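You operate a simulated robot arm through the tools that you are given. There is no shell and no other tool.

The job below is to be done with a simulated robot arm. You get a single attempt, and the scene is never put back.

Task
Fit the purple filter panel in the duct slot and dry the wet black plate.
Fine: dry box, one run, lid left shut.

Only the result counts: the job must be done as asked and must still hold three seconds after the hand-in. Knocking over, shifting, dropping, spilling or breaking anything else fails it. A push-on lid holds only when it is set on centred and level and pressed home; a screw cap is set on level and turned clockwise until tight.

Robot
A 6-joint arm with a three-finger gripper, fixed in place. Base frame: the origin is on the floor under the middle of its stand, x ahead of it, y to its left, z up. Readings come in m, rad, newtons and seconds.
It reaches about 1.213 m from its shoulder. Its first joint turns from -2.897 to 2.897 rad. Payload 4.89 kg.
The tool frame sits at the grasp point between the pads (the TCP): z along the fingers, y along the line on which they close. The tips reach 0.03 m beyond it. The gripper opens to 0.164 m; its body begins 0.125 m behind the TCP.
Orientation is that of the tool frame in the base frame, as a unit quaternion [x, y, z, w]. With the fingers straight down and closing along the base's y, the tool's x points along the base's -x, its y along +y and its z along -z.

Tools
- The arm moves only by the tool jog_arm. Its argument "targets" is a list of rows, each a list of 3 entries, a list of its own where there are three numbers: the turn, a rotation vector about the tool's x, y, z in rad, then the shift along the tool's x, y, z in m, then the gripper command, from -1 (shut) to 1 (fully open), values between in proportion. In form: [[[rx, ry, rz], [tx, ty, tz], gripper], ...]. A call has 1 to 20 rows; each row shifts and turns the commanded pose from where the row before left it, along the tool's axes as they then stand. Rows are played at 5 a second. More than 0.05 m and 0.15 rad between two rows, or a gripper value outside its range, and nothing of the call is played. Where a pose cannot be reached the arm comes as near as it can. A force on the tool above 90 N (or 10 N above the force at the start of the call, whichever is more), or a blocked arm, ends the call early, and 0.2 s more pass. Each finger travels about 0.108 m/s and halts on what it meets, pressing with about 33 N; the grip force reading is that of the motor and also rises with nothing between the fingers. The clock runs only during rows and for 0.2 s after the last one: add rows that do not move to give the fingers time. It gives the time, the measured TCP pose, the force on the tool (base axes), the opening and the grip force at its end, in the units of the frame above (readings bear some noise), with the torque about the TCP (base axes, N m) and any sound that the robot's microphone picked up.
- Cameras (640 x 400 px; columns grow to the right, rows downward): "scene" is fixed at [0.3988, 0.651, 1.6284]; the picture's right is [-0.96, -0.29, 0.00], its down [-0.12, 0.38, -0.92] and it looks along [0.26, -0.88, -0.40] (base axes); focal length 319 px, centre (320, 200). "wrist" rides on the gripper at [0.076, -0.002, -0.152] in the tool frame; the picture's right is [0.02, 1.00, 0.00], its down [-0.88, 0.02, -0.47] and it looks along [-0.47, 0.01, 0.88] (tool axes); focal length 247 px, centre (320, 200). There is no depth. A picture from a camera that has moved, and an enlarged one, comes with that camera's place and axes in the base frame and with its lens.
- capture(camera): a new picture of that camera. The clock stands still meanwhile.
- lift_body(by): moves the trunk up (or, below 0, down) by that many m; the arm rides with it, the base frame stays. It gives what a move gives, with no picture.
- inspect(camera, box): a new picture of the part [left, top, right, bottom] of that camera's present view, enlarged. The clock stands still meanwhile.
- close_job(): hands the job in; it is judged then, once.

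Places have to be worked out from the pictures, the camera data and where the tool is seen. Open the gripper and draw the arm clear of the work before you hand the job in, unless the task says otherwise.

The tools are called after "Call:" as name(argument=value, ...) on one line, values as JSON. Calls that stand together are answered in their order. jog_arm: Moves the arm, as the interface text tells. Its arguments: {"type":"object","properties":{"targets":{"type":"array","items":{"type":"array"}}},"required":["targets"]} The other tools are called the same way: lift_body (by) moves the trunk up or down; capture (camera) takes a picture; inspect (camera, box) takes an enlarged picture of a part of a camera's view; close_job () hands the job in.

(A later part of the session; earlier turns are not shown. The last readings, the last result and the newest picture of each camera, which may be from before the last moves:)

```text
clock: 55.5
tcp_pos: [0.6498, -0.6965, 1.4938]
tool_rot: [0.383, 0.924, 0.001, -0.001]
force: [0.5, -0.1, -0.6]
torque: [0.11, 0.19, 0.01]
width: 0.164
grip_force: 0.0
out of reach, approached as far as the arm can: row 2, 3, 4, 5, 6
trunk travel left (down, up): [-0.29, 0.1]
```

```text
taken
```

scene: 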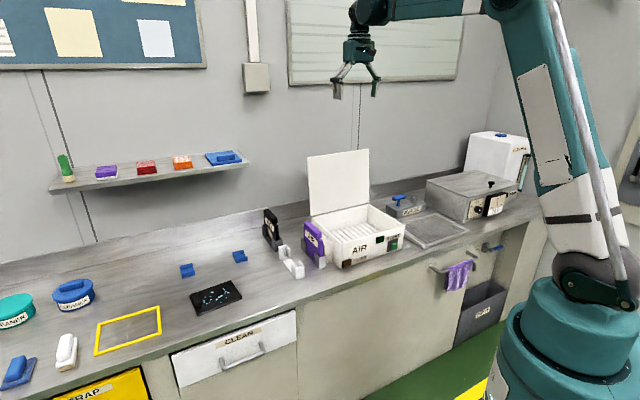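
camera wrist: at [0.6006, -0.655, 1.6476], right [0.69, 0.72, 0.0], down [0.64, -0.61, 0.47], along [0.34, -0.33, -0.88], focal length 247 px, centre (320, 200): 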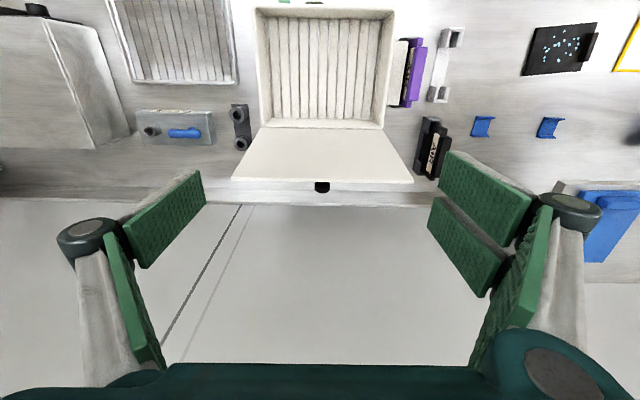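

The arm is back elbow-high, the lid is still open and nothing was disturbed. Next I'll travel along the bench to above the wet plate.

Call:
jog_arm(targets=[[[0, 0, 0], [0.0121, 0.045, 0], 1], [[0, 0, 0], [0.0121, 0.045, 0], 1], [[0, 0, 0], [0.0121, 0.045, 0], 1], [[0, 0, 0], [0.0121, 0.045, 0], 1], [[0, 0, 0], [0.0121, 0.045, 0], 1], [[0, 0, 0], [0.0121, 0.045, 0], 1], [[0, 0, 0], [0.0121, 0.045, 0], 1], [[0, 0, 0], [0.0121, 0.045, 0], 1], [[0, 0, 0], [0.0121, 0.045, 0], 1], [[0, 0, 0], [0.0121, 0.045, 0], 1], [[0, 0, 0], [0.0121, 0.045, 0], 1], [[0, 0, 0], [0.0121, 0.045, 0], 1], [[0, 0, 0], [0.0121, 0.045, 0], 1], [[0, 0, 0], [0.0121, 0.045, 0], 1], [[0, 0, 0], [0, 0, 0.04], 1], [[0, 0, 0], [0, 0, 0.04], 1], [[0, 0, 0], [0, 0, 0.04], 1], [[0, 0, 0], [0, 0, 0.04], 1], [[0, 0, 0], [0, 0, 0.04], 1], [[0, 0, 0], [0, 0, 0], 1]])

Call:
capture(camera="wrist")

Call:
capture(camera="scene")

```text
clock: 59.6
tcp_pos: [0.976, -0.1322, 1.2942]
tool_rot: [0.383, 0.924, 0.001, -0.001]
force: [0.8, -0.1, -0.6]
torque: [0.01, 0.1, -0.03]
width: 0.1641
grip_force: 0.0
trunk travel left (down, up): [-0.29, 0.1]
```

```text
taken
camera wrist: at [0.9214, -0.0778, 1.4458], right [0.69, 0.72, 0.0], down [0.64, -0.61, 0.47], along [0.34, -0.33, -0.88], focal length 247 px, centre (320, 200)
```

wrist: 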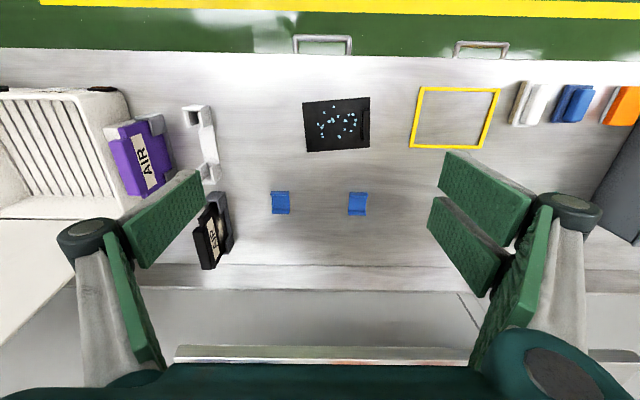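

```text
taken
```

scene: 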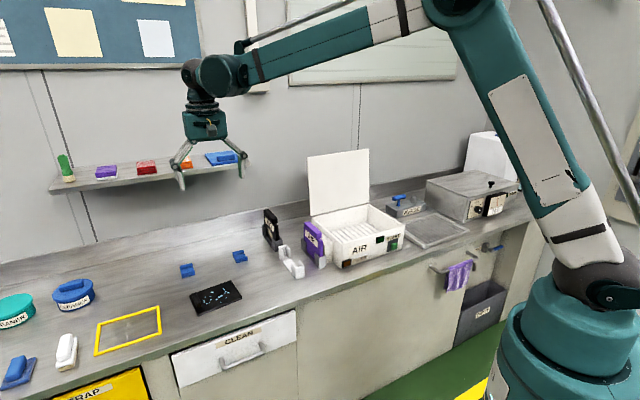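

The plate is in view with its handle on the +b edge. I'll zoom in on the plate and the box interior.

Call:
inspect(camera="wrist", box=[276, 85, 404, 165])

Call:
inspect(camera="scene", box=[180, 270, 260, 320])

Call:
inspect(camera="scene", box=[296, 190, 424, 270])

Call:
inspect(camera="wrist", box=[0, 70, 180, 182])

```text
5.00 times, centred on (340, 125) of wrist
camera zoom: at [0.9214, -0.0778, 1.4458], right [0.69, 0.72, 0.0], down [0.64, -0.61, 0.47], along [0.34, -0.33, -0.88], focal length 1235 px, centre (220, 575)
```

zoom: 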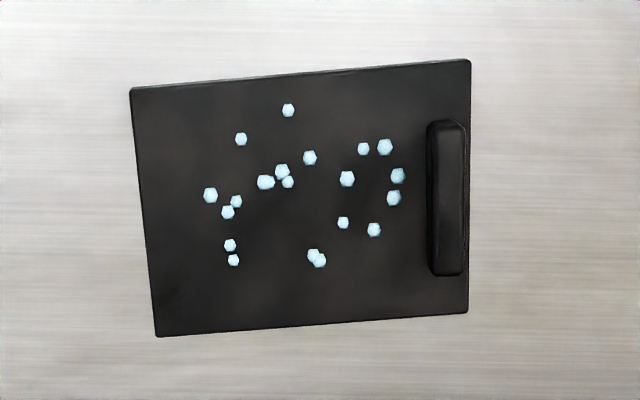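

```text
8.00 times, centred on (220, 295) of scene
camera zoom: at [0.3988, 0.651, 1.6284], right [-0.96, -0.29, 0.0], down [-0.12, 0.38, -0.92], along [0.26, -0.88, -0.4], focal length 2549 px, centre (1120, -560)
```

zoom: 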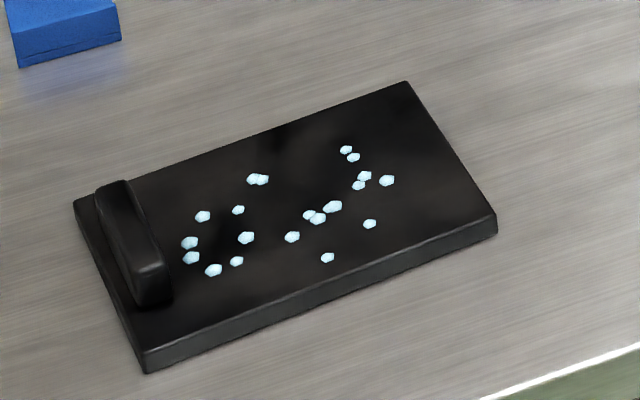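

```text
5.00 times, centred on (360, 230) of scene
camera zoom: at [0.3988, 0.651, 1.6284], right [-0.96, -0.29, 0.0], down [-0.12, 0.38, -0.92], along [0.26, -0.88, -0.4], focal length 1593 px, centre (120, 50)
```

zoom: 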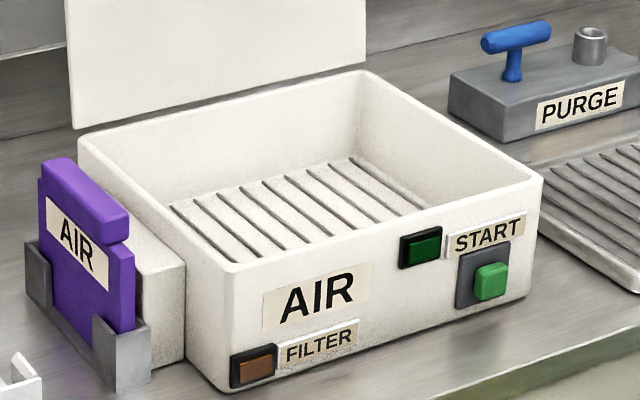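

```text
3.56 times, centred on (90, 126) of wrist
camera zoom: at [0.9214, -0.0778, 1.4458], right [0.69, 0.72, 0.0], down [0.64, -0.61, 0.47], along [0.34, -0.33, -0.88], focal length 878 px, centre (1138, 463)
```

zoom: 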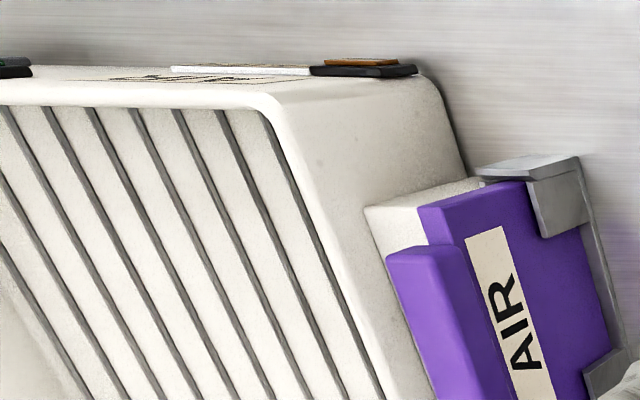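

The plate measures about 158 × 119 mm and is yawed about 5.4° from the bench. Its raised handle bar is centred near b=0.706, w=0.822. I'll move above the bar, turn to match its yaw and look again.

Call:
jog_arm(targets=[[[0, 0, 0], [-0.0056, 0.0153, 0.0391], 1], [[0, 0, 0], [-0.0056, 0.0153, 0.0391], 1], [[0, 0, 0], [-0.0056, 0.0153, 0.0391], 1], [[0, 0, 0], [-0.0056, 0.0153, 0.0391], 1], [[0, 0, 0], [-0.0056, 0.0153, 0.0391], 1], [[0, 0, 0], [-0.0056, 0.0153, 0.0391], 1], [[0, 0, 0], [-0.0054, 0.0155, 0.0391], 1], [[0, 0, -0.094], [0, 0, 0], 1], [[0, 0, 0], [0, 0, 0], 1], [[0, 0, 0], [0, 0, 0], 1]])

Call:
capture(camera="wrist")

Call:
inspect(camera="wrist", box=[220, 90, 380, 190])

Call:
inspect(camera="wrist", box=[290, 140, 370, 190])

```text
clock: 61.9
tcp_pos: [1.0765, -0.0819, 1.0206]
tool_rot: [0.34, 0.941, 0.0, -0.001]
force: [-1.0, 0.4, 0.1]
torque: [0.03, -0.04, 0.0]
width: 0.1639
grip_force: 0.1
trunk travel left (down, up): [-0.29, 0.1]
```

```text
taken
camera wrist: at [1.0178, -0.0343, 1.1722], right [0.62, 0.78, 0.0], down [0.69, -0.55, 0.47], along [0.37, -0.29, -0.88], focal length 247 px, centre (320, 200)
```

wrist: 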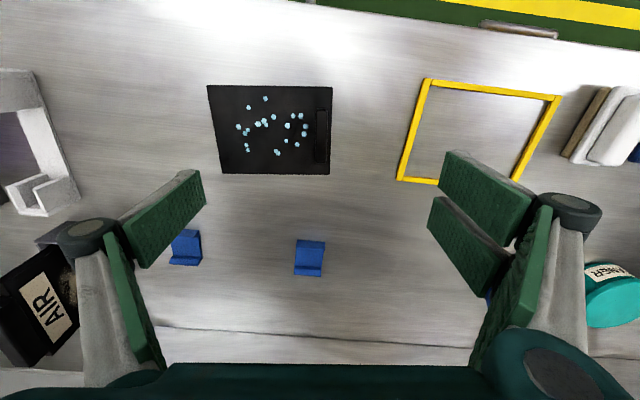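

```text
4.00 times, centred on (300, 140) of wrist
camera zoom: at [1.0178, -0.0343, 1.1722], right [0.62, 0.78, 0.0], down [0.69, -0.55, 0.47], along [0.37, -0.29, -0.88], focal length 988 px, centre (400, 440)
```

zoom: 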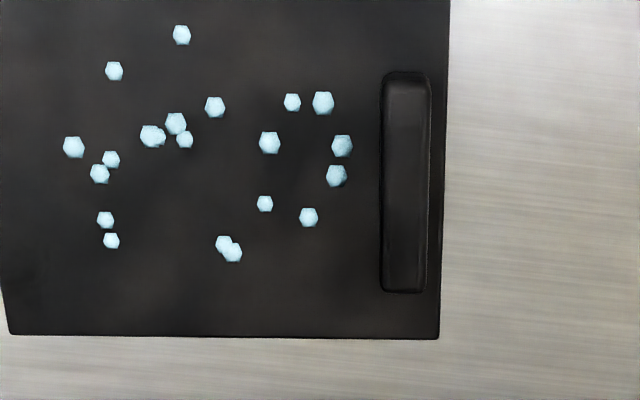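

```text
8.00 times, centred on (330, 165) of wrist
camera zoom: at [1.0178, -0.0343, 1.1722], right [0.62, 0.78, 0.0], down [0.69, -0.55, 0.47], along [0.37, -0.29, -0.88], focal length 1976 px, centre (240, 480)
```

zoom: 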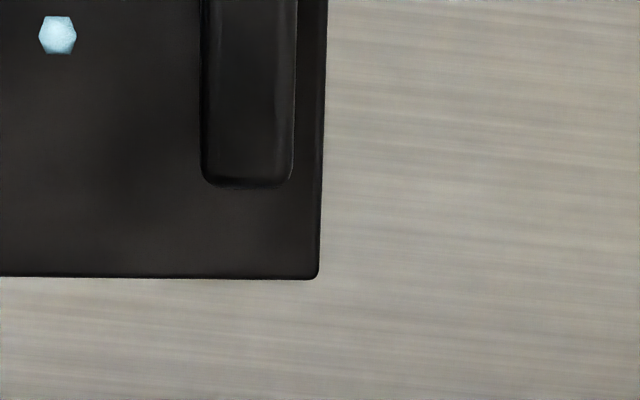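

The bar lines up with the tool. I estimate the plate top at z≈0.831 and the bar top at about 0.851. I'll lower to TCP z≈0.866 so the tips stay about 5 mm above the plate, then check before closing.

Call:
jog_arm(targets=[[[0, 0, 0], [-0.0015, 0.001, 0.04], 1], [[0, 0, 0], [0, 0, 0.04], 1], [[0, 0, 0], [0, 0, 0.04], 1], [[0, 0, 0], [0, 0, 0.022], 1], [[0, 0, 0], [0, 0, 0.0125], 1], [[0, 0, 0], [0, 0, 0], 1], [[0, 0, 0], [0, 0, 0], 1]])

Call:
capture(camera="wrist")

Call:
inspect(camera="scene", box=[160, 250, 272, 320])

```text
clock: 63.5
tcp_pos: [1.0785, -0.0805, 0.8661]
tool_rot: [0.339, 0.941, 0.0, -0.001]
force: [-0.5, 0.0, -0.2]
torque: [-0.01, 0.0, 0.01]
width: 0.1641
grip_force: 0.0
trunk travel left (down, up): [-0.29, 0.1]
```

```text
taken
camera wrist: at [1.0198, -0.033, 1.0178], right [0.62, 0.78, 0.0], down [0.69, -0.55, 0.47], along [0.37, -0.29, -0.88], focal length 247 px, centre (320, 200)
```

wrist: 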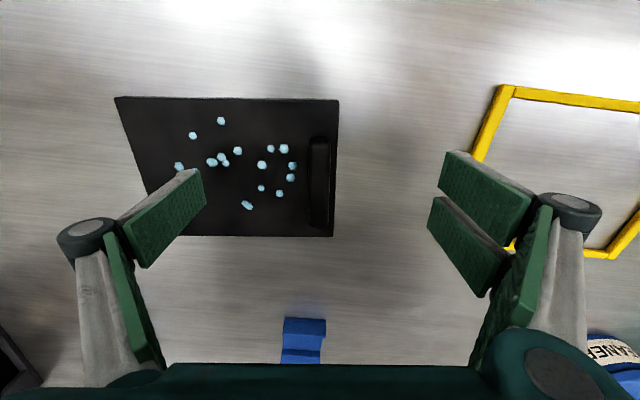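

```text
5.71 times, centred on (216, 285) of scene
camera zoom: at [0.3988, 0.651, 1.6284], right [-0.96, -0.29, 0.0], down [-0.12, 0.38, -0.92], along [0.26, -0.88, -0.4], focal length 1820 px, centre (914, -286)
```

zoom: 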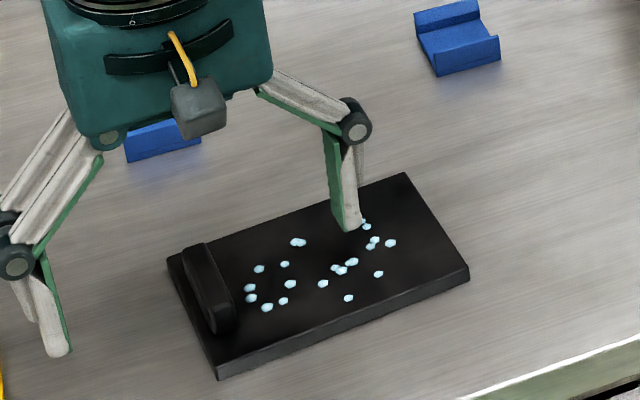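

The bar is within about 1 mm of centre, and the inner fingertip will pass just above the droplets. I'll raise a millimetre for clearance, trim and close on the bar.

Call:
jog_arm(targets=[[[0, 0, 0], [0, -0.001, -0.001], 1], [[0, 0, 0], [0, 0, 0], 0.3], [[0, 0, 0], [0, 0, 0], -0.3], [[0, 0, 0], [0, 0, 0], -1], [[0, 0, 0], [0, 0, 0], -1], [[0, 0, 0], [0, 0, 0], -1], [[0, 0, 0], [0, 0, 0], -1]])

Call:
capture(camera="wrist")

Call:
inspect(camera="scene", box=[170, 260, 266, 320])

```text
clock: 65.0
tcp_pos: [1.0783, -0.0807, 0.867]
tool_rot: [0.339, 0.941, 0.0, -0.001]
force: [-0.2, 0.0, 0.6]
torque: [0.05, 0.06, 0.06]
width: 0.0156
grip_force: 33.2
trunk travel left (down, up): [-0.29, 0.1]
```

```text
taken
camera wrist: at [1.0191, -0.0339, 1.0192], right [0.62, 0.78, 0.0], down [0.69, -0.55, 0.47], along [0.37, -0.29, -0.88], focal length 247 px, centre (320, 200)
```

wrist: 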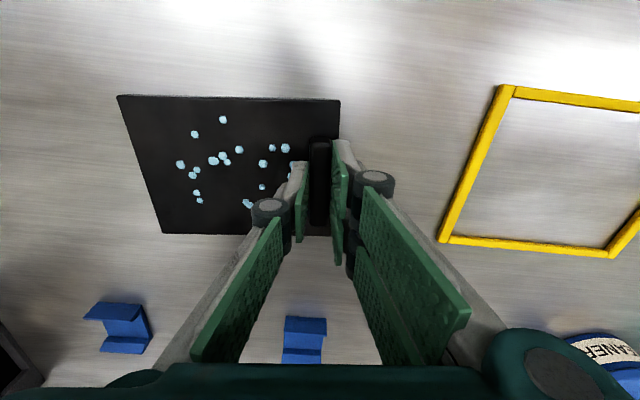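

```text
6.67 times, centred on (218, 290) of scene
camera zoom: at [0.3988, 0.651, 1.6284], right [-0.96, -0.29, 0.0], down [-0.12, 0.38, -0.92], along [0.26, -0.88, -0.4], focal length 2124 px, centre (1000, -400)
```

zoom: 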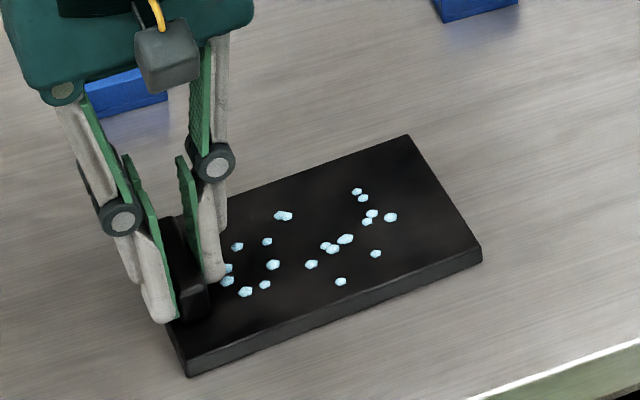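

The bar is gripped at 15.6 mm. I'll lift a little and check that the plate hangs level before travelling.

Call:
jog_arm(targets=[[[0, 0, 0], [0, 0, -0.01], -1], [[0, 0, 0], [0, 0, -0.02], -1], [[0, 0, 0], [0, 0, -0.02], -1], [[0, 0, 0], [0, 0, 0], -1], [[0, 0, 0], [0, 0, 0], -1]])

Call:
capture(camera="wrist")

Call:
inspect(camera="scene", box=[170, 250, 266, 310])

```text
clock: 66.2
tcp_pos: [1.0775, -0.0822, 0.9189]
tool_rot: [0.339, 0.941, 0.001, 0.0]
force: [0.6, -0.4, 0.5]
torque: [-0.01, -0.02, 0.05]
width: 0.0
grip_force: 32.7
trunk travel left (down, up): [-0.29, 0.1]
```

```text
taken
camera wrist: at [1.0187, -0.0345, 1.07], right [0.62, 0.78, 0.0], down [0.69, -0.55, 0.47], along [0.37, -0.29, -0.88], focal length 247 px, centre (320, 200)
```

wrist: 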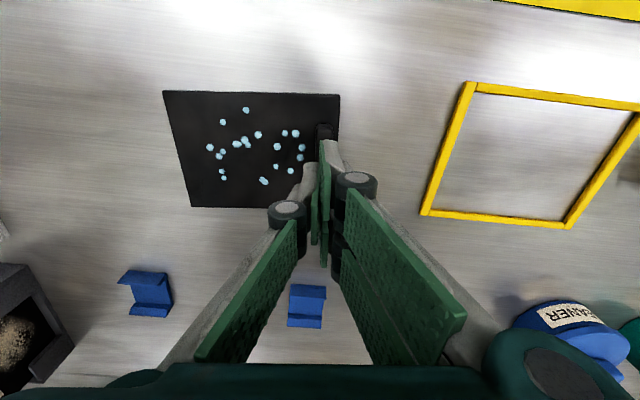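

```text
6.67 times, centred on (218, 280) of scene
camera zoom: at [0.3988, 0.651, 1.6284], right [-0.96, -0.29, 0.0], down [-0.12, 0.38, -0.92], along [0.26, -0.88, -0.4], focal length 2124 px, centre (1000, -333)
```

zoom: 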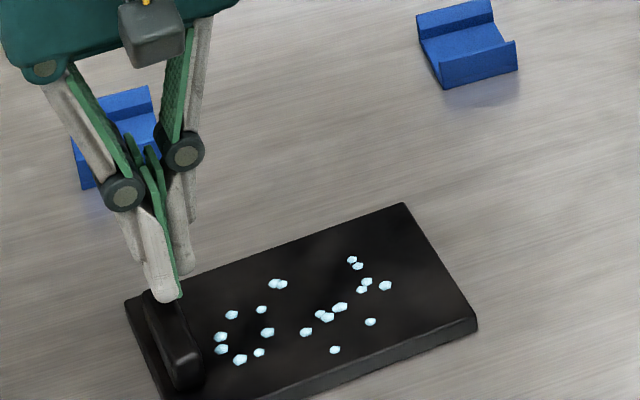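

The fingers slipped off: the grip caught only the rounded top of the bar, and the plate stayed on the bench. I'll reopen and look closely to find the bar's true height.

Call:
jog_arm(targets=[[[0, 0, 0], [0, 0, -0.01], 0.3], [[0, 0, 0], [0, 0, 0], 1], [[0, 0, 0], [0, 0, 0], 1], [[0, 0, 0], [0, 0, 0], 1]])

Call:
inspect(camera="wrist", box=[280, 90, 376, 150])

Call:
inspect(camera="wrist", box=[280, 150, 376, 210])

Call:
inspect(camera="scene", box=[184, 286, 216, 306])

Call:
inspect(camera="scene", box=[184, 300, 216, 320])

```text
clock: 67.2
tcp_pos: [1.078, -0.0828, 0.9278]
tool_rot: [0.34, 0.941, 0.0, -0.001]
force: [-0.1, 0.0, 1.1]
torque: [0.01, 0.02, 0.04]
width: 0.1639
grip_force: 0.1
trunk travel left (down, up): [-0.29, 0.1]
```

```text
6.67 times, centred on (328, 120) of wrist
camera zoom: at [1.0194, -0.0348, 1.0799], right [0.62, 0.78, 0.0], down [0.69, -0.55, 0.47], along [0.37, -0.29, -0.88], focal length 1646 px, centre (267, 733)
```

zoom: 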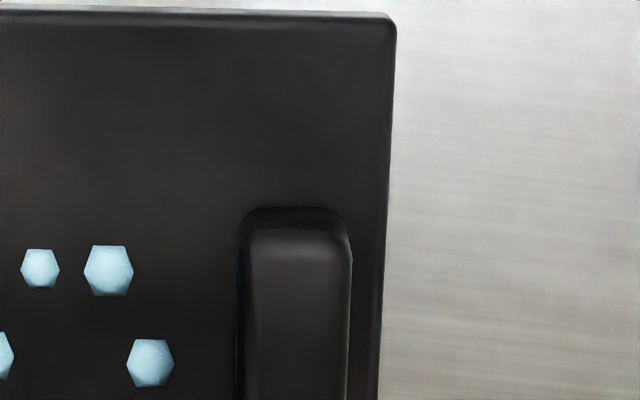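

```text
6.67 times, centred on (328, 180) of wrist
camera zoom: at [1.0194, -0.0348, 1.0799], right [0.62, 0.78, 0.0], down [0.69, -0.55, 0.47], along [0.37, -0.29, -0.88], focal length 1646 px, centre (267, 333)
```

zoom: 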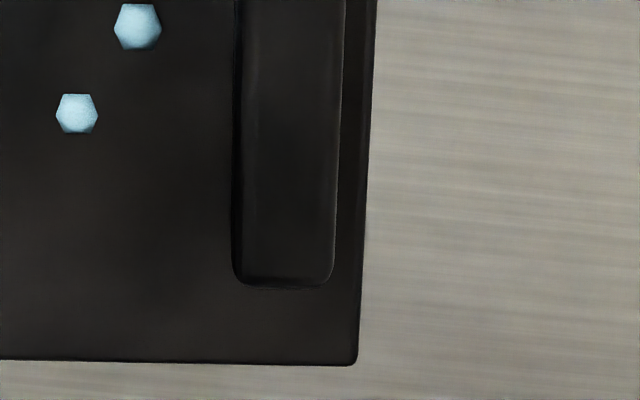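

```text
16.00 times, centred on (200, 296) of scene
camera zoom: at [0.3988, 0.651, 1.6284], right [-0.96, -0.29, 0.0], down [-0.12, 0.38, -0.92], along [0.26, -0.88, -0.4], focal length 5097 px, centre (2240, -1336)
```

zoom: 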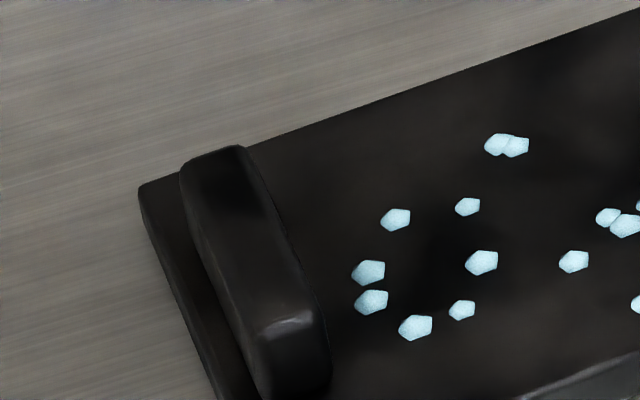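

```text
16.00 times, centred on (200, 310) of scene
camera zoom: at [0.3988, 0.651, 1.6284], right [-0.96, -0.29, 0.0], down [-0.12, 0.38, -0.92], along [0.26, -0.88, -0.4], focal length 5097 px, centre (2240, -1560)
```

zoom: 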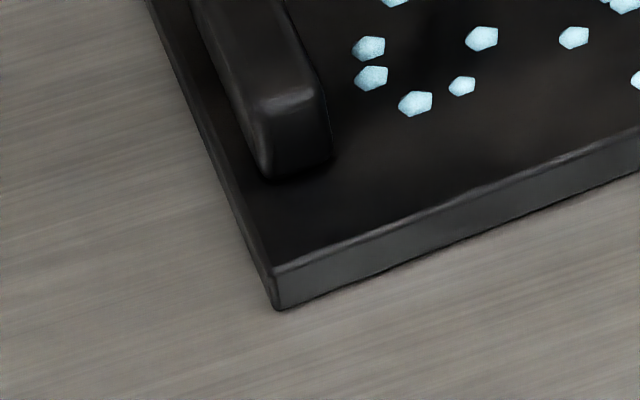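

The bar top is at about 0.847 and the plate top at about 0.829, so I gripped roughly 6 mm too high. I'll pre-close to a narrow opening, shift 16 mm along the bar to a spot without droplets, and check the centring first.

Call:
jog_arm(targets=[[[0, 0, 0], [-0.016, 0, 0], 0.3], [[0, 0, 0], [0, 0, 0], -0.55], [[0, 0, 0], [0, 0, 0], -0.55], [[0, 0, 0], [0, 0, 0.02], -0.55], [[0, 0, 0], [0, 0, 0.02], -0.55], [[0, 0, 0], [0, 0, 0], -0.55]])

Call:
inspect(camera="wrist", box=[240, 100, 400, 200])

Call:
inspect(camera="wrist", box=[240, 160, 400, 260])

Call:
inspect(camera="scene", box=[180, 270, 228, 300])

```text
clock: 68.7
tcp_pos: [1.092, -0.0908, 0.8874]
tool_rot: [0.34, 0.94, 0.001, 0.0]
force: [0.2, 0.1, -0.8]
torque: [-0.06, 0.11, -0.02]
width: 0.037
grip_force: 0.0
trunk travel left (down, up): [-0.29, 0.1]
```

```text
4.00 times, centred on (320, 150) of wrist
camera zoom: at [1.0323, -0.0443, 1.0396], right [0.62, 0.78, 0.0], down [0.69, -0.55, 0.47], along [0.37, -0.29, -0.88], focal length 988 px, centre (320, 400)
```

zoom: 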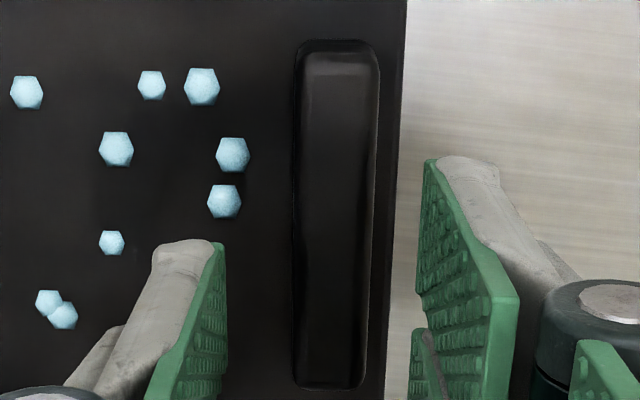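

```text
4.00 times, centred on (320, 210) of wrist
camera zoom: at [1.0323, -0.0443, 1.0396], right [0.62, 0.78, 0.0], down [0.69, -0.55, 0.47], along [0.37, -0.29, -0.88], focal length 988 px, centre (320, 160)
```

zoom: 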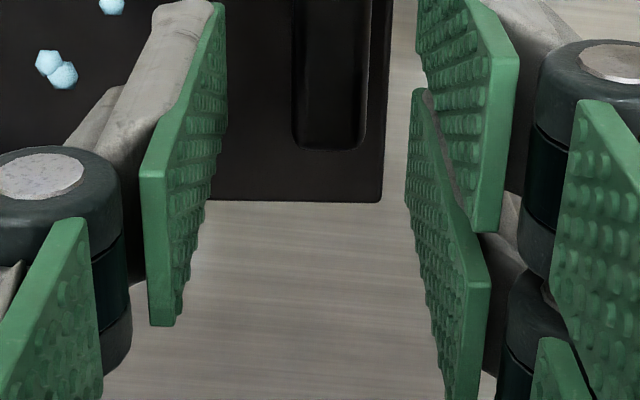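

```text
13.33 times, centred on (204, 285) of scene
camera zoom: at [0.3988, 0.651, 1.6284], right [-0.96, -0.29, 0.0], down [-0.12, 0.38, -0.92], along [0.26, -0.88, -0.4], focal length 4248 px, centre (1867, -933)
```

zoom: 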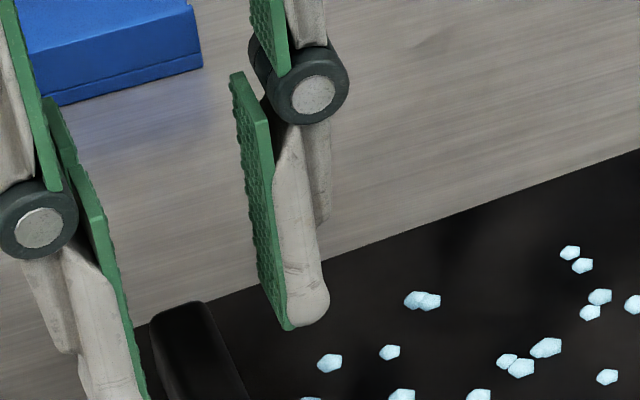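

The pads are centred about 2.7 mm to the -b side of the bar. I'll shift +b to centre, move slightly further wall-ward to avoid a droplet, narrow the opening and lower so the tips sit about 4 mm above the plate.

Call:
jog_arm(targets=[[[0, 0, 0], [-0.005, 0.0027, 0], -0.62], [[0, 0, 0], [0, 0, 0.012], -0.62], [[0, 0, 0], [0, 0, 0.009], -0.62], [[0, 0, 0], [0, 0, 0.004], -0.62], [[0, 0, 0], [0, 0, 0], -0.62]])

Call:
inspect(camera="wrist", box=[240, 100, 400, 200])

Call:
inspect(camera="scene", box=[180, 280, 228, 310])

```text
clock: 69.8
tcp_pos: [1.0969, -0.0942, 0.8622]
tool_rot: [0.34, 0.94, 0.0, 0.0]
force: [-0.1, 0.1, -0.4]
torque: [-0.01, -0.01, 0.0]
width: 0.0311
grip_force: 0.0
trunk travel left (down, up): [-0.29, 0.1]
```

```text
4.00 times, centred on (320, 150) of wrist
camera zoom: at [1.0371, -0.0461, 1.0149], right [0.62, 0.78, 0.0], down [0.69, -0.55, 0.47], along [0.37, -0.29, -0.88], focal length 988 px, centre (320, 400)
```

zoom: 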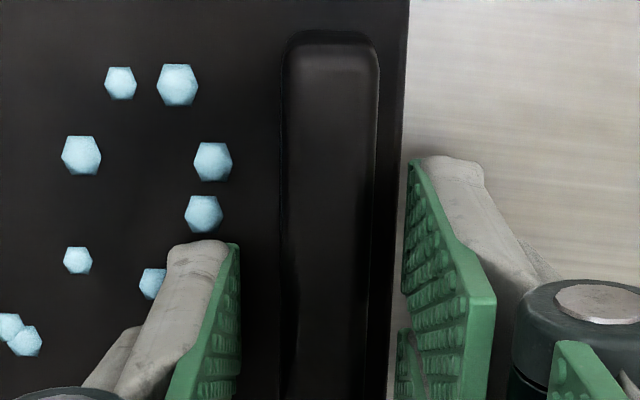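

```text
13.33 times, centred on (204, 295) of scene
camera zoom: at [0.3988, 0.651, 1.6284], right [-0.96, -0.29, 0.0], down [-0.12, 0.38, -0.92], along [0.26, -0.88, -0.4], focal length 4248 px, centre (1867, -1067)
```

zoom: 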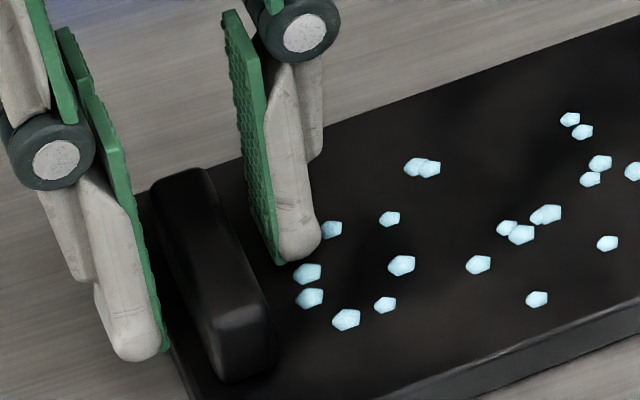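

The tips are just above the plate and clear of the droplets. I'll trim 1 mm, lower 1 mm more and close on the bar.

Call:
jog_arm(targets=[[[0, 0, 0], [0, 0.001, 0.001], -0.62], [[0, 0, 0], [0, 0, 0], -1], [[0, 0, 0], [0, 0, 0], -1], [[0, 0, 0], [0, 0, 0], -1], [[0, 0, 0], [0, 0, 0], -1]])

Call:
inspect(camera="scene", box=[180, 280, 228, 310])

```text
clock: 71.0
tcp_pos: [1.0956, -0.0919, 0.8621]
tool_rot: [0.339, 0.941, 0.001, -0.001]
force: [-0.2, 0.7, 0.0]
torque: [0.01, -0.02, -0.04]
width: 0.0154
grip_force: 33.2
trunk travel left (down, up): [-0.29, 0.1]
```

```text
13.33 times, centred on (204, 295) of scene
camera zoom: at [0.3988, 0.651, 1.6284], right [-0.96, -0.29, 0.0], down [-0.12, 0.38, -0.92], along [0.26, -0.88, -0.4], focal length 4248 px, centre (1867, -1067)
```

zoom: 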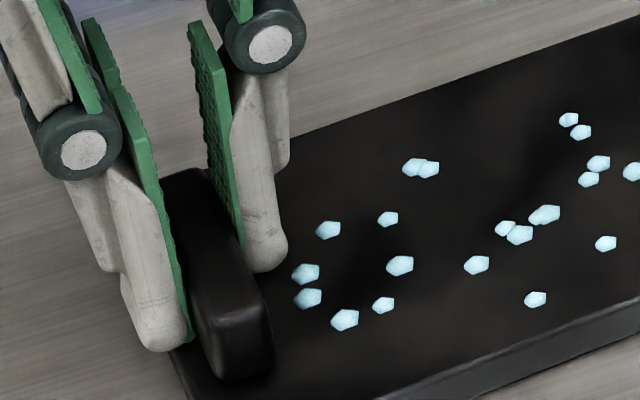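

The grip now reaches well down the bar. I'll lift slowly by 8 mm and check that it holds.

Call:
jog_arm(targets=[[[0, 0, 0], [0, 0, -0.002], -1], [[0, 0, 0], [0, 0, -0.003], -1], [[0, 0, 0], [0, 0, -0.003], -1], [[0, 0, 0], [0, 0, 0], -1]])

Call:
inspect(camera="scene", box=[170, 260, 266, 320])

```text
clock: 72.0
tcp_pos: [1.096, -0.0927, 0.8691]
tool_rot: [0.34, 0.94, 0.0, 0.0]
force: [0.5, -0.6, -2.4]
torque: [0.05, -0.12, -0.02]
width: 0.0156
grip_force: 33.2
trunk travel left (down, up): [-0.29, 0.1]
```

```text
6.67 times, centred on (218, 290) of scene
camera zoom: at [0.3988, 0.651, 1.6284], right [-0.96, -0.29, 0.0], down [-0.12, 0.38, -0.92], along [0.26, -0.88, -0.4], focal length 2124 px, centre (1000, -400)
```

zoom: 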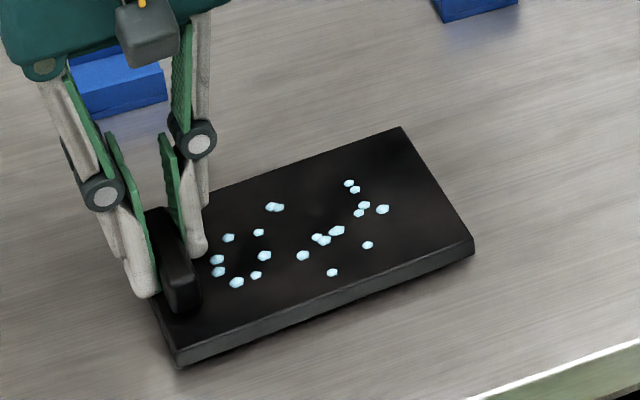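

It holds and the plate is off the bench. I'll lift another 40 mm and check tilt and slip.

Call:
jog_arm(targets=[[[0, 0, 0], [0, 0, -0.01], -1], [[0, 0, 0], [0, 0, -0.015], -1], [[0, 0, 0], [0, 0, -0.015], -1], [[0, 0, 0], [0, 0, 0], -1]])

Call:
inspect(camera="scene", box=[160, 240, 272, 310])

Call:
capture(camera="wrist")

```text
clock: 73.0
tcp_pos: [1.0962, -0.0937, 0.9108]
tool_rot: [0.34, 0.94, 0.0, 0.0]
force: [-0.1, 0.1, -1.8]
torque: [0.06, -0.15, 0.02]
width: 0.0156
grip_force: 32.7
trunk travel left (down, up): [-0.29, 0.1]
```

```text
5.71 times, centred on (216, 275) of scene
camera zoom: at [0.3988, 0.651, 1.6284], right [-0.96, -0.29, 0.0], down [-0.12, 0.38, -0.92], along [0.26, -0.88, -0.4], focal length 1820 px, centre (914, -229)
```

zoom: 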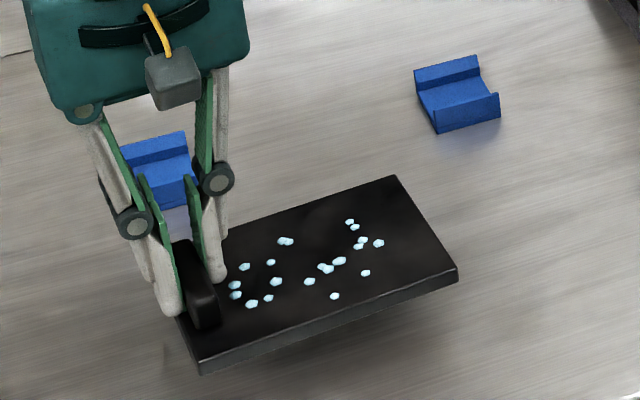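

```text
taken
camera wrist: at [1.0376, -0.0459, 1.062], right [0.62, 0.78, 0.0], down [0.69, -0.55, 0.47], along [0.37, -0.29, -0.88], focal length 247 px, centre (320, 200)
```

wrist: 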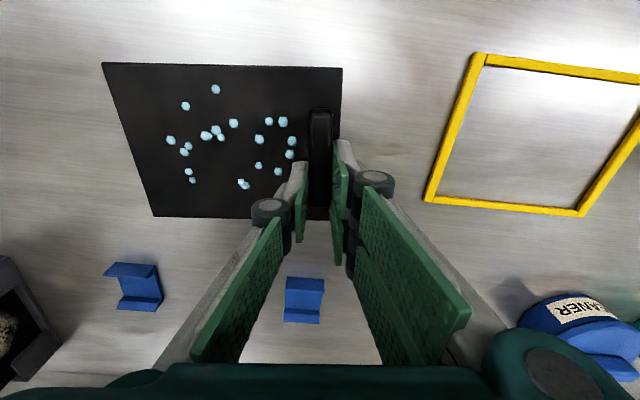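

The plate hangs level at about 2 N with no slip. I'll raise it to clear everything, square it with the bench and carry it along to above the open box.

Call:
jog_arm(targets=[[[0, 0, 0], [0, 0, -0.04], -1], [[0, 0, 0], [0, 0, -0.045], -1], [[0, 0, 0], [0, 0, -0.045], -1], [[0, 0, 0], [0, 0, -0.045], -1], [[0, 0, 0.047], [0, 0, 0], -1], [[0, 0, 0.047], [0, 0, 0], -1], [[0, 0, 0], [0, 0, 0], -1]])

Call:
jog_arm(targets=[[[0, 0, 0], [0, -0.02, 0], -1], [[0, 0, 0], [0, -0.04, 0], -1], [[0, 0, 0], [-0.005, -0.045, 0], -1], [[0, 0, 0], [-0.005, -0.045, 0], -1], [[0, 0, 0], [-0.005, -0.045, 0], -1], [[0, 0, 0], [-0.005, -0.045, 0], -1], [[0, 0, 0], [-0.005, -0.045, 0], -1], [[0, 0, 0], [-0.005, -0.045, 0], -1], [[0, 0, 0], [-0.005, -0.045, 0], -1], [[0, 0, 0], [-0.005, -0.045, 0], -1], [[0, 0, 0], [-0.005, -0.045, 0], -1], [[0, 0, 0], [-0.005, -0.045, 0], -1], [[0, 0, 0], [0, 0, 0], -1]])

Call:
capture(camera="scene")

Call:
capture(camera="wrist")

```text
clock: 74.7
tcp_pos: [1.0969, -0.0948, 1.0834]
tool_rot: [0.384, 0.923, 0.001, -0.002]
force: [0.7, 0.5, -3.2]
torque: [0.06, -0.08, -0.01]
width: 0.0155
grip_force: 33.0
trunk travel left (down, up): [-0.29, 0.1]
```

```text
clock: 77.5
tcp_pos: [0.7695, -0.4907, 1.0834]
tool_rot: [0.384, 0.923, 0.001, -0.001]
force: [0.7, -1.0, -2.2]
torque: [0.18, -0.22, 0.01]
width: 0.0157
grip_force: 33.4
trunk travel left (down, up): [-0.29, 0.1]
```

```text
taken
```

scene: 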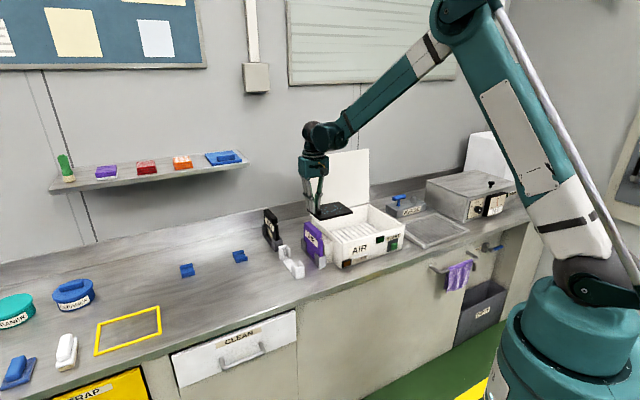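

```text
taken
camera wrist: at [0.7151, -0.4371, 1.2361], right [0.69, 0.72, 0.0], down [0.64, -0.61, 0.47], along [0.34, -0.33, -0.88], focal length 247 px, centre (320, 200)
```

wrist: 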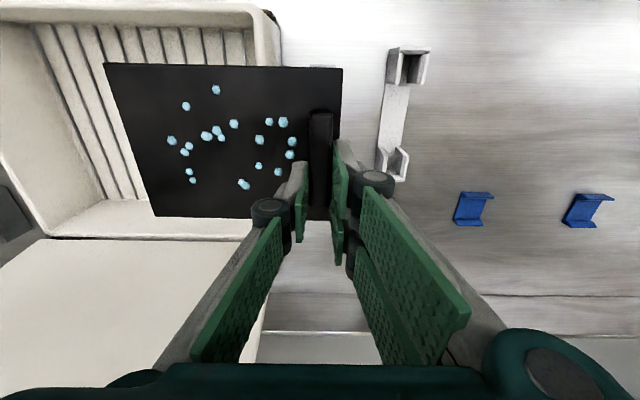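

The plate is partly over the box. I'll move the last 0.16 m to centre it over the interior.

Call:
jog_arm(targets=[[[0, 0, 0], [-0.006, -0.0403, 0], -1], [[0, 0, 0], [-0.006, -0.0403, 0], -1], [[0, 0, 0], [-0.006, -0.0403, 0], -1], [[0, 0, 0], [-0.006, -0.0403, 0], -1], [[0, 0, 0], [0, 0, 0], -1], [[0, 0, 0], [0, 0, 0], -1]])

Call:
capture(camera="wrist")

Call:
inspect(camera="scene", box=[296, 150, 424, 230])

Call:
inspect(camera="scene", box=[296, 190, 424, 270])

```text
clock: 78.8
tcp_pos: [0.6712, -0.6202, 1.0874]
tool_rot: [0.384, 0.923, 0.0, -0.001]
force: [0.2, -0.2, -2.2]
torque: [0.1, -0.19, 0.02]
width: 0.0159
grip_force: 33.1
trunk travel left (down, up): [-0.29, 0.1]
```

```text
taken
camera wrist: at [0.6179, -0.5669, 1.2387], right [0.69, 0.72, 0.0], down [0.64, -0.61, 0.47], along [0.34, -0.33, -0.88], focal length 247 px, centre (320, 200)
```

wrist: 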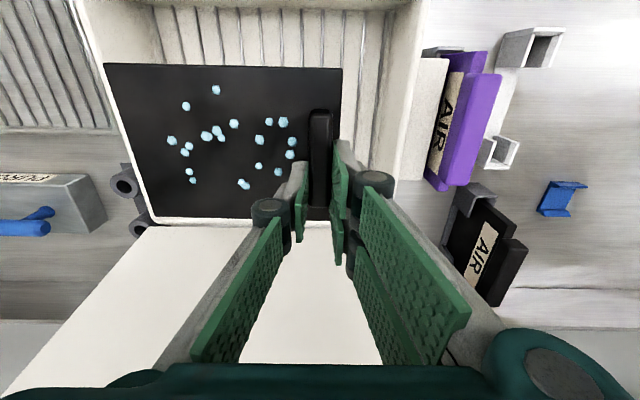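

```text
5.00 times, centred on (360, 190) of scene
camera zoom: at [0.3988, 0.651, 1.6284], right [-0.96, -0.29, 0.0], down [-0.12, 0.38, -0.92], along [0.26, -0.88, -0.4], focal length 1593 px, centre (120, 250)
```

zoom: 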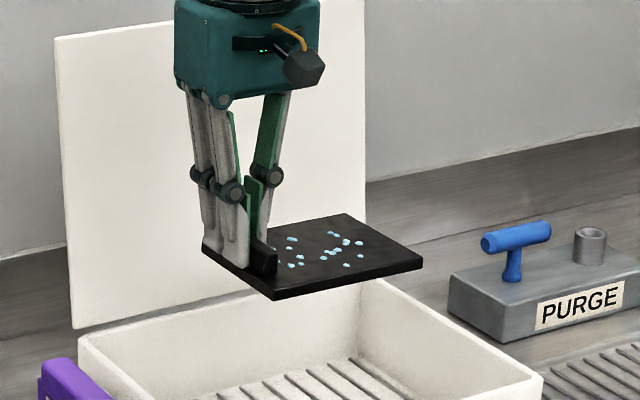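

```text
5.00 times, centred on (360, 230) of scene
camera zoom: at [0.3988, 0.651, 1.6284], right [-0.96, -0.29, 0.0], down [-0.12, 0.38, -0.92], along [0.26, -0.88, -0.4], focal length 1593 px, centre (120, 50)
```

zoom: 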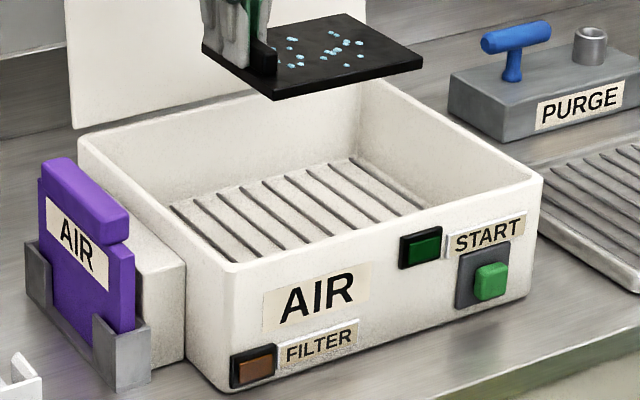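

The plate spans b -0.107 to 0.050 and w 0.837 to 0.955, well inside the box walls. I'll lower it most of the way.

Call:
jog_arm(targets=[[[0, 0, 0], [0, 0, 0.035], -1], [[0, 0, 0], [0, 0, 0.035], -1], [[0, 0, 0], [0, 0, 0.035], -1], [[0, 0, 0], [0, 0, 0.03], -1], [[0, 0, 0], [0, 0, 0.02], -1], [[0, 0, 0], [0, 0, 0], -1]])

Call:
inspect(camera="scene", box=[296, 180, 424, 260])

Call:
capture(camera="wrist")

```text
clock: 80.2
tcp_pos: [0.6735, -0.6189, 0.9292]
tool_rot: [0.383, 0.924, 0.0, -0.002]
force: [-0.1, -0.1, -2.8]
torque: [0.09, -0.1, 0.0]
width: 0.0157
grip_force: 33.0
trunk travel left (down, up): [-0.29, 0.1]
```

```text
5.00 times, centred on (360, 220) of scene
camera zoom: at [0.3988, 0.651, 1.6284], right [-0.96, -0.29, 0.0], down [-0.12, 0.38, -0.92], along [0.26, -0.88, -0.4], focal length 1593 px, centre (120, 100)
```

zoom: 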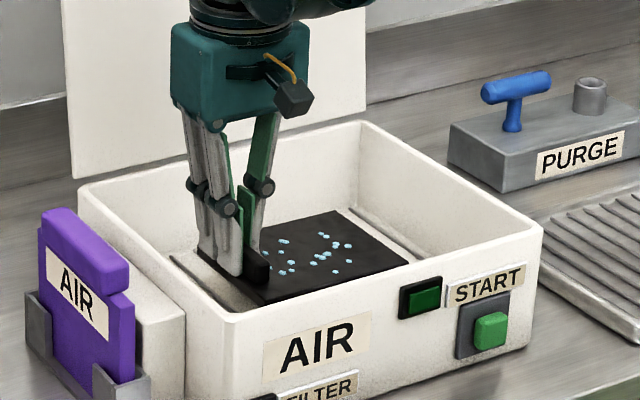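

```text
taken
camera wrist: at [0.619, -0.5669, 1.0813], right [0.69, 0.72, 0.0], down [0.64, -0.61, 0.47], along [0.34, -0.33, -0.88], focal length 247 px, centre (320, 200)
```

wrist: 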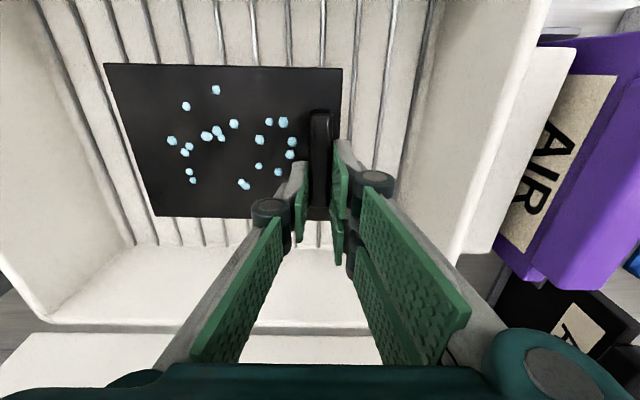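

The plate is inside the box and clear of all walls. I'll lower in small steps until it touches the rack.

Call:
jog_arm(targets=[[[0, 0, 0], [0, 0, 0.006], -1], [[0, 0, 0], [0, 0, 0.006], -1], [[0, 0, 0], [0, 0, 0.005], -1], [[0, 0, 0], [0, 0, 0], -1]])

Call:
inspect(camera="scene", box=[330, 205, 394, 245])

```text
clock: 81.2
tcp_pos: [0.6744, -0.62, 0.9125]
tool_rot: [0.384, 0.923, 0.0, 0.0]
force: [-0.3, -0.4, -2.5]
torque: [0.04, -0.12, 0.02]
width: 0.0155
grip_force: 33.2
trunk travel left (down, up): [-0.29, 0.1]
```

```text
10.00 times, centred on (362, 225) of scene
camera zoom: at [0.3988, 0.651, 1.6284], right [-0.96, -0.29, 0.0], down [-0.12, 0.38, -0.92], along [0.26, -0.88, -0.4], focal length 3186 px, centre (-100, -50)
```

zoom: 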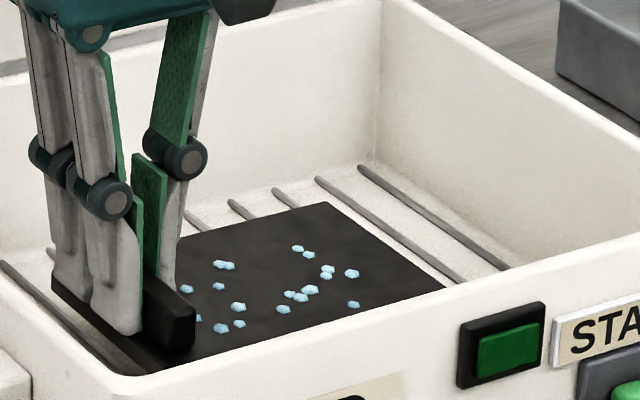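

The plate is still hanging. I'll lower a further 10 mm in small steps.

Call:
jog_arm(targets=[[[0, 0, 0], [0, 0, 0.003], -1], [[0, 0, 0], [0, 0, 0.003], -1], [[0, 0, 0], [0, 0, 0.002], -1], [[0, 0, 0], [0, 0, 0.002], -1], [[0, 0, 0], [0, 0, 0], -1]])

```text
clock: 82.5
tcp_pos: [0.6743, -0.6205, 0.9017]
tool_rot: [0.383, 0.924, 0.001, -0.001]
force: [0.0, 0.0, -2.8]
torque: [0.06, -0.14, -0.01]
width: 0.0157
grip_force: 32.9
trunk travel left (down, up): [-0.29, 0.1]
```

Call:
jog_arm(targets=[[[0, 0, 0], [0, 0, 0.003], -1], [[0, 0, 0], [0, 0, 0.003], -1], [[0, 0, 0], [0, 0, 0.002], -1], [[0, 0, 0], [0, 0, 0.002], -1], [[0, 0, 0], [0, 0, 0], -1]])

Call:
inspect(camera="scene", box=[330, 205, 394, 245])

```text
clock: 83.7
tcp_pos: [0.6741, -0.6177, 0.8921]
tool_rot: [0.383, 0.924, 0.0, 0.0]
force: [-0.1, -0.1, -2.0]
torque: [0.1, -0.12, -0.01]
width: 0.0156
grip_force: 32.6
trunk travel left (down, up): [-0.29, 0.1]
```

```text
10.00 times, centred on (362, 225) of scene
camera zoom: at [0.3988, 0.651, 1.6284], right [-0.96, -0.29, 0.0], down [-0.12, 0.38, -0.92], along [0.26, -0.88, -0.4], focal length 3186 px, centre (-100, -50)
```

zoom: 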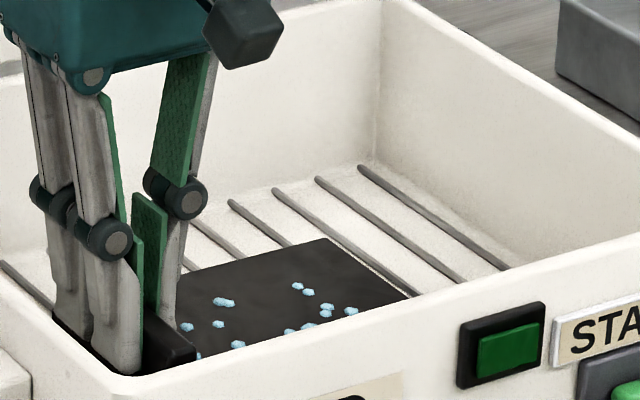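

It is still free above the rack. I'll continue down in small steps.

Call:
jog_arm(targets=[[[0, 0, 0], [0, 0, 0.003], -1], [[0, 0, 0], [0, 0, 0.002], -1], [[0, 0, 0], [0, 0, 0.002], -1], [[0, 0, 0], [0, 0, 0], -1]])

```text
clock: 84.7
tcp_pos: [0.6724, -0.6186, 0.8878]
tool_rot: [0.384, 0.923, -0.001, 0.0]
force: [5.5, -4.8, 29.9]
torque: [-0.16, -0.13, -0.01]
width: 0.0154
grip_force: 33.0
trunk travel left (down, up): [-0.29, 0.1]
```

It has contacted the rack at 30 N. I'll ease up 1.5 mm, then open just enough to release the bar.

Call:
jog_arm(targets=[[[0, 0, 0], [0, 0, -0.0015], -1], [[0, 0, 0], [0, 0, 0], -0.55], [[0, 0, 0], [0, 0, 0], -0.55], [[0, 0, 0], [0, 0, 0], -0.55]])

Call:
inspect(camera="scene", box=[330, 205, 394, 245])

Call:
capture(camera="wrist")

```text
clock: 85.7
tcp_pos: [0.6728, -0.6194, 0.8857]
tool_rot: [0.383, 0.924, -0.001, 0.0]
force: [0.3, -0.6, -0.3]
torque: [-0.01, -0.01, 0.01]
width: 0.0369
grip_force: 0.0
trunk travel left (down, up): [-0.29, 0.1]
```

```text
10.00 times, centred on (362, 225) of scene
camera zoom: at [0.3988, 0.651, 1.6284], right [-0.96, -0.29, 0.0], down [-0.12, 0.38, -0.92], along [0.26, -0.88, -0.4], focal length 3186 px, centre (-100, -50)
```

zoom: 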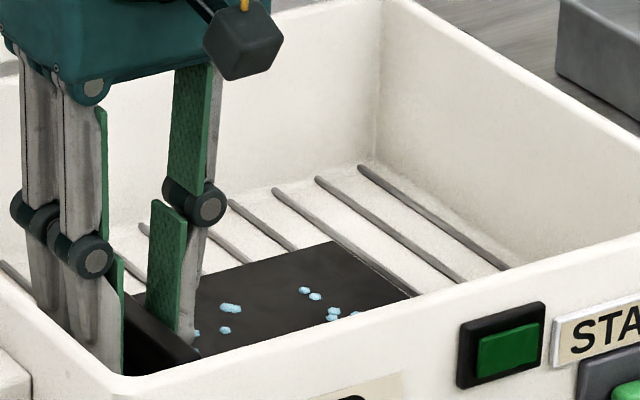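

```text
taken
camera wrist: at [0.6189, -0.5663, 1.0387], right [0.69, 0.72, 0.0], down [0.64, -0.61, 0.47], along [0.34, -0.33, -0.88], focal length 247 px, centre (320, 200)
```

wrist: 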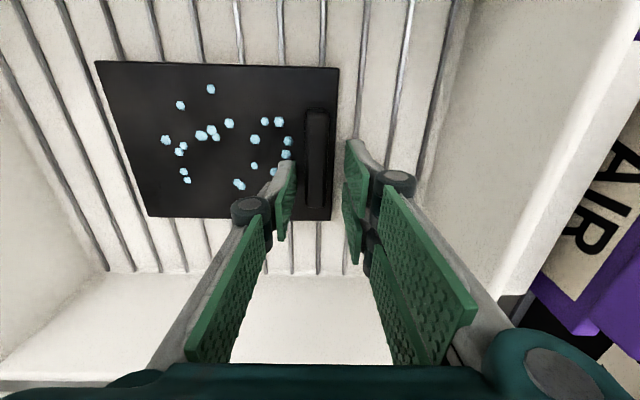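

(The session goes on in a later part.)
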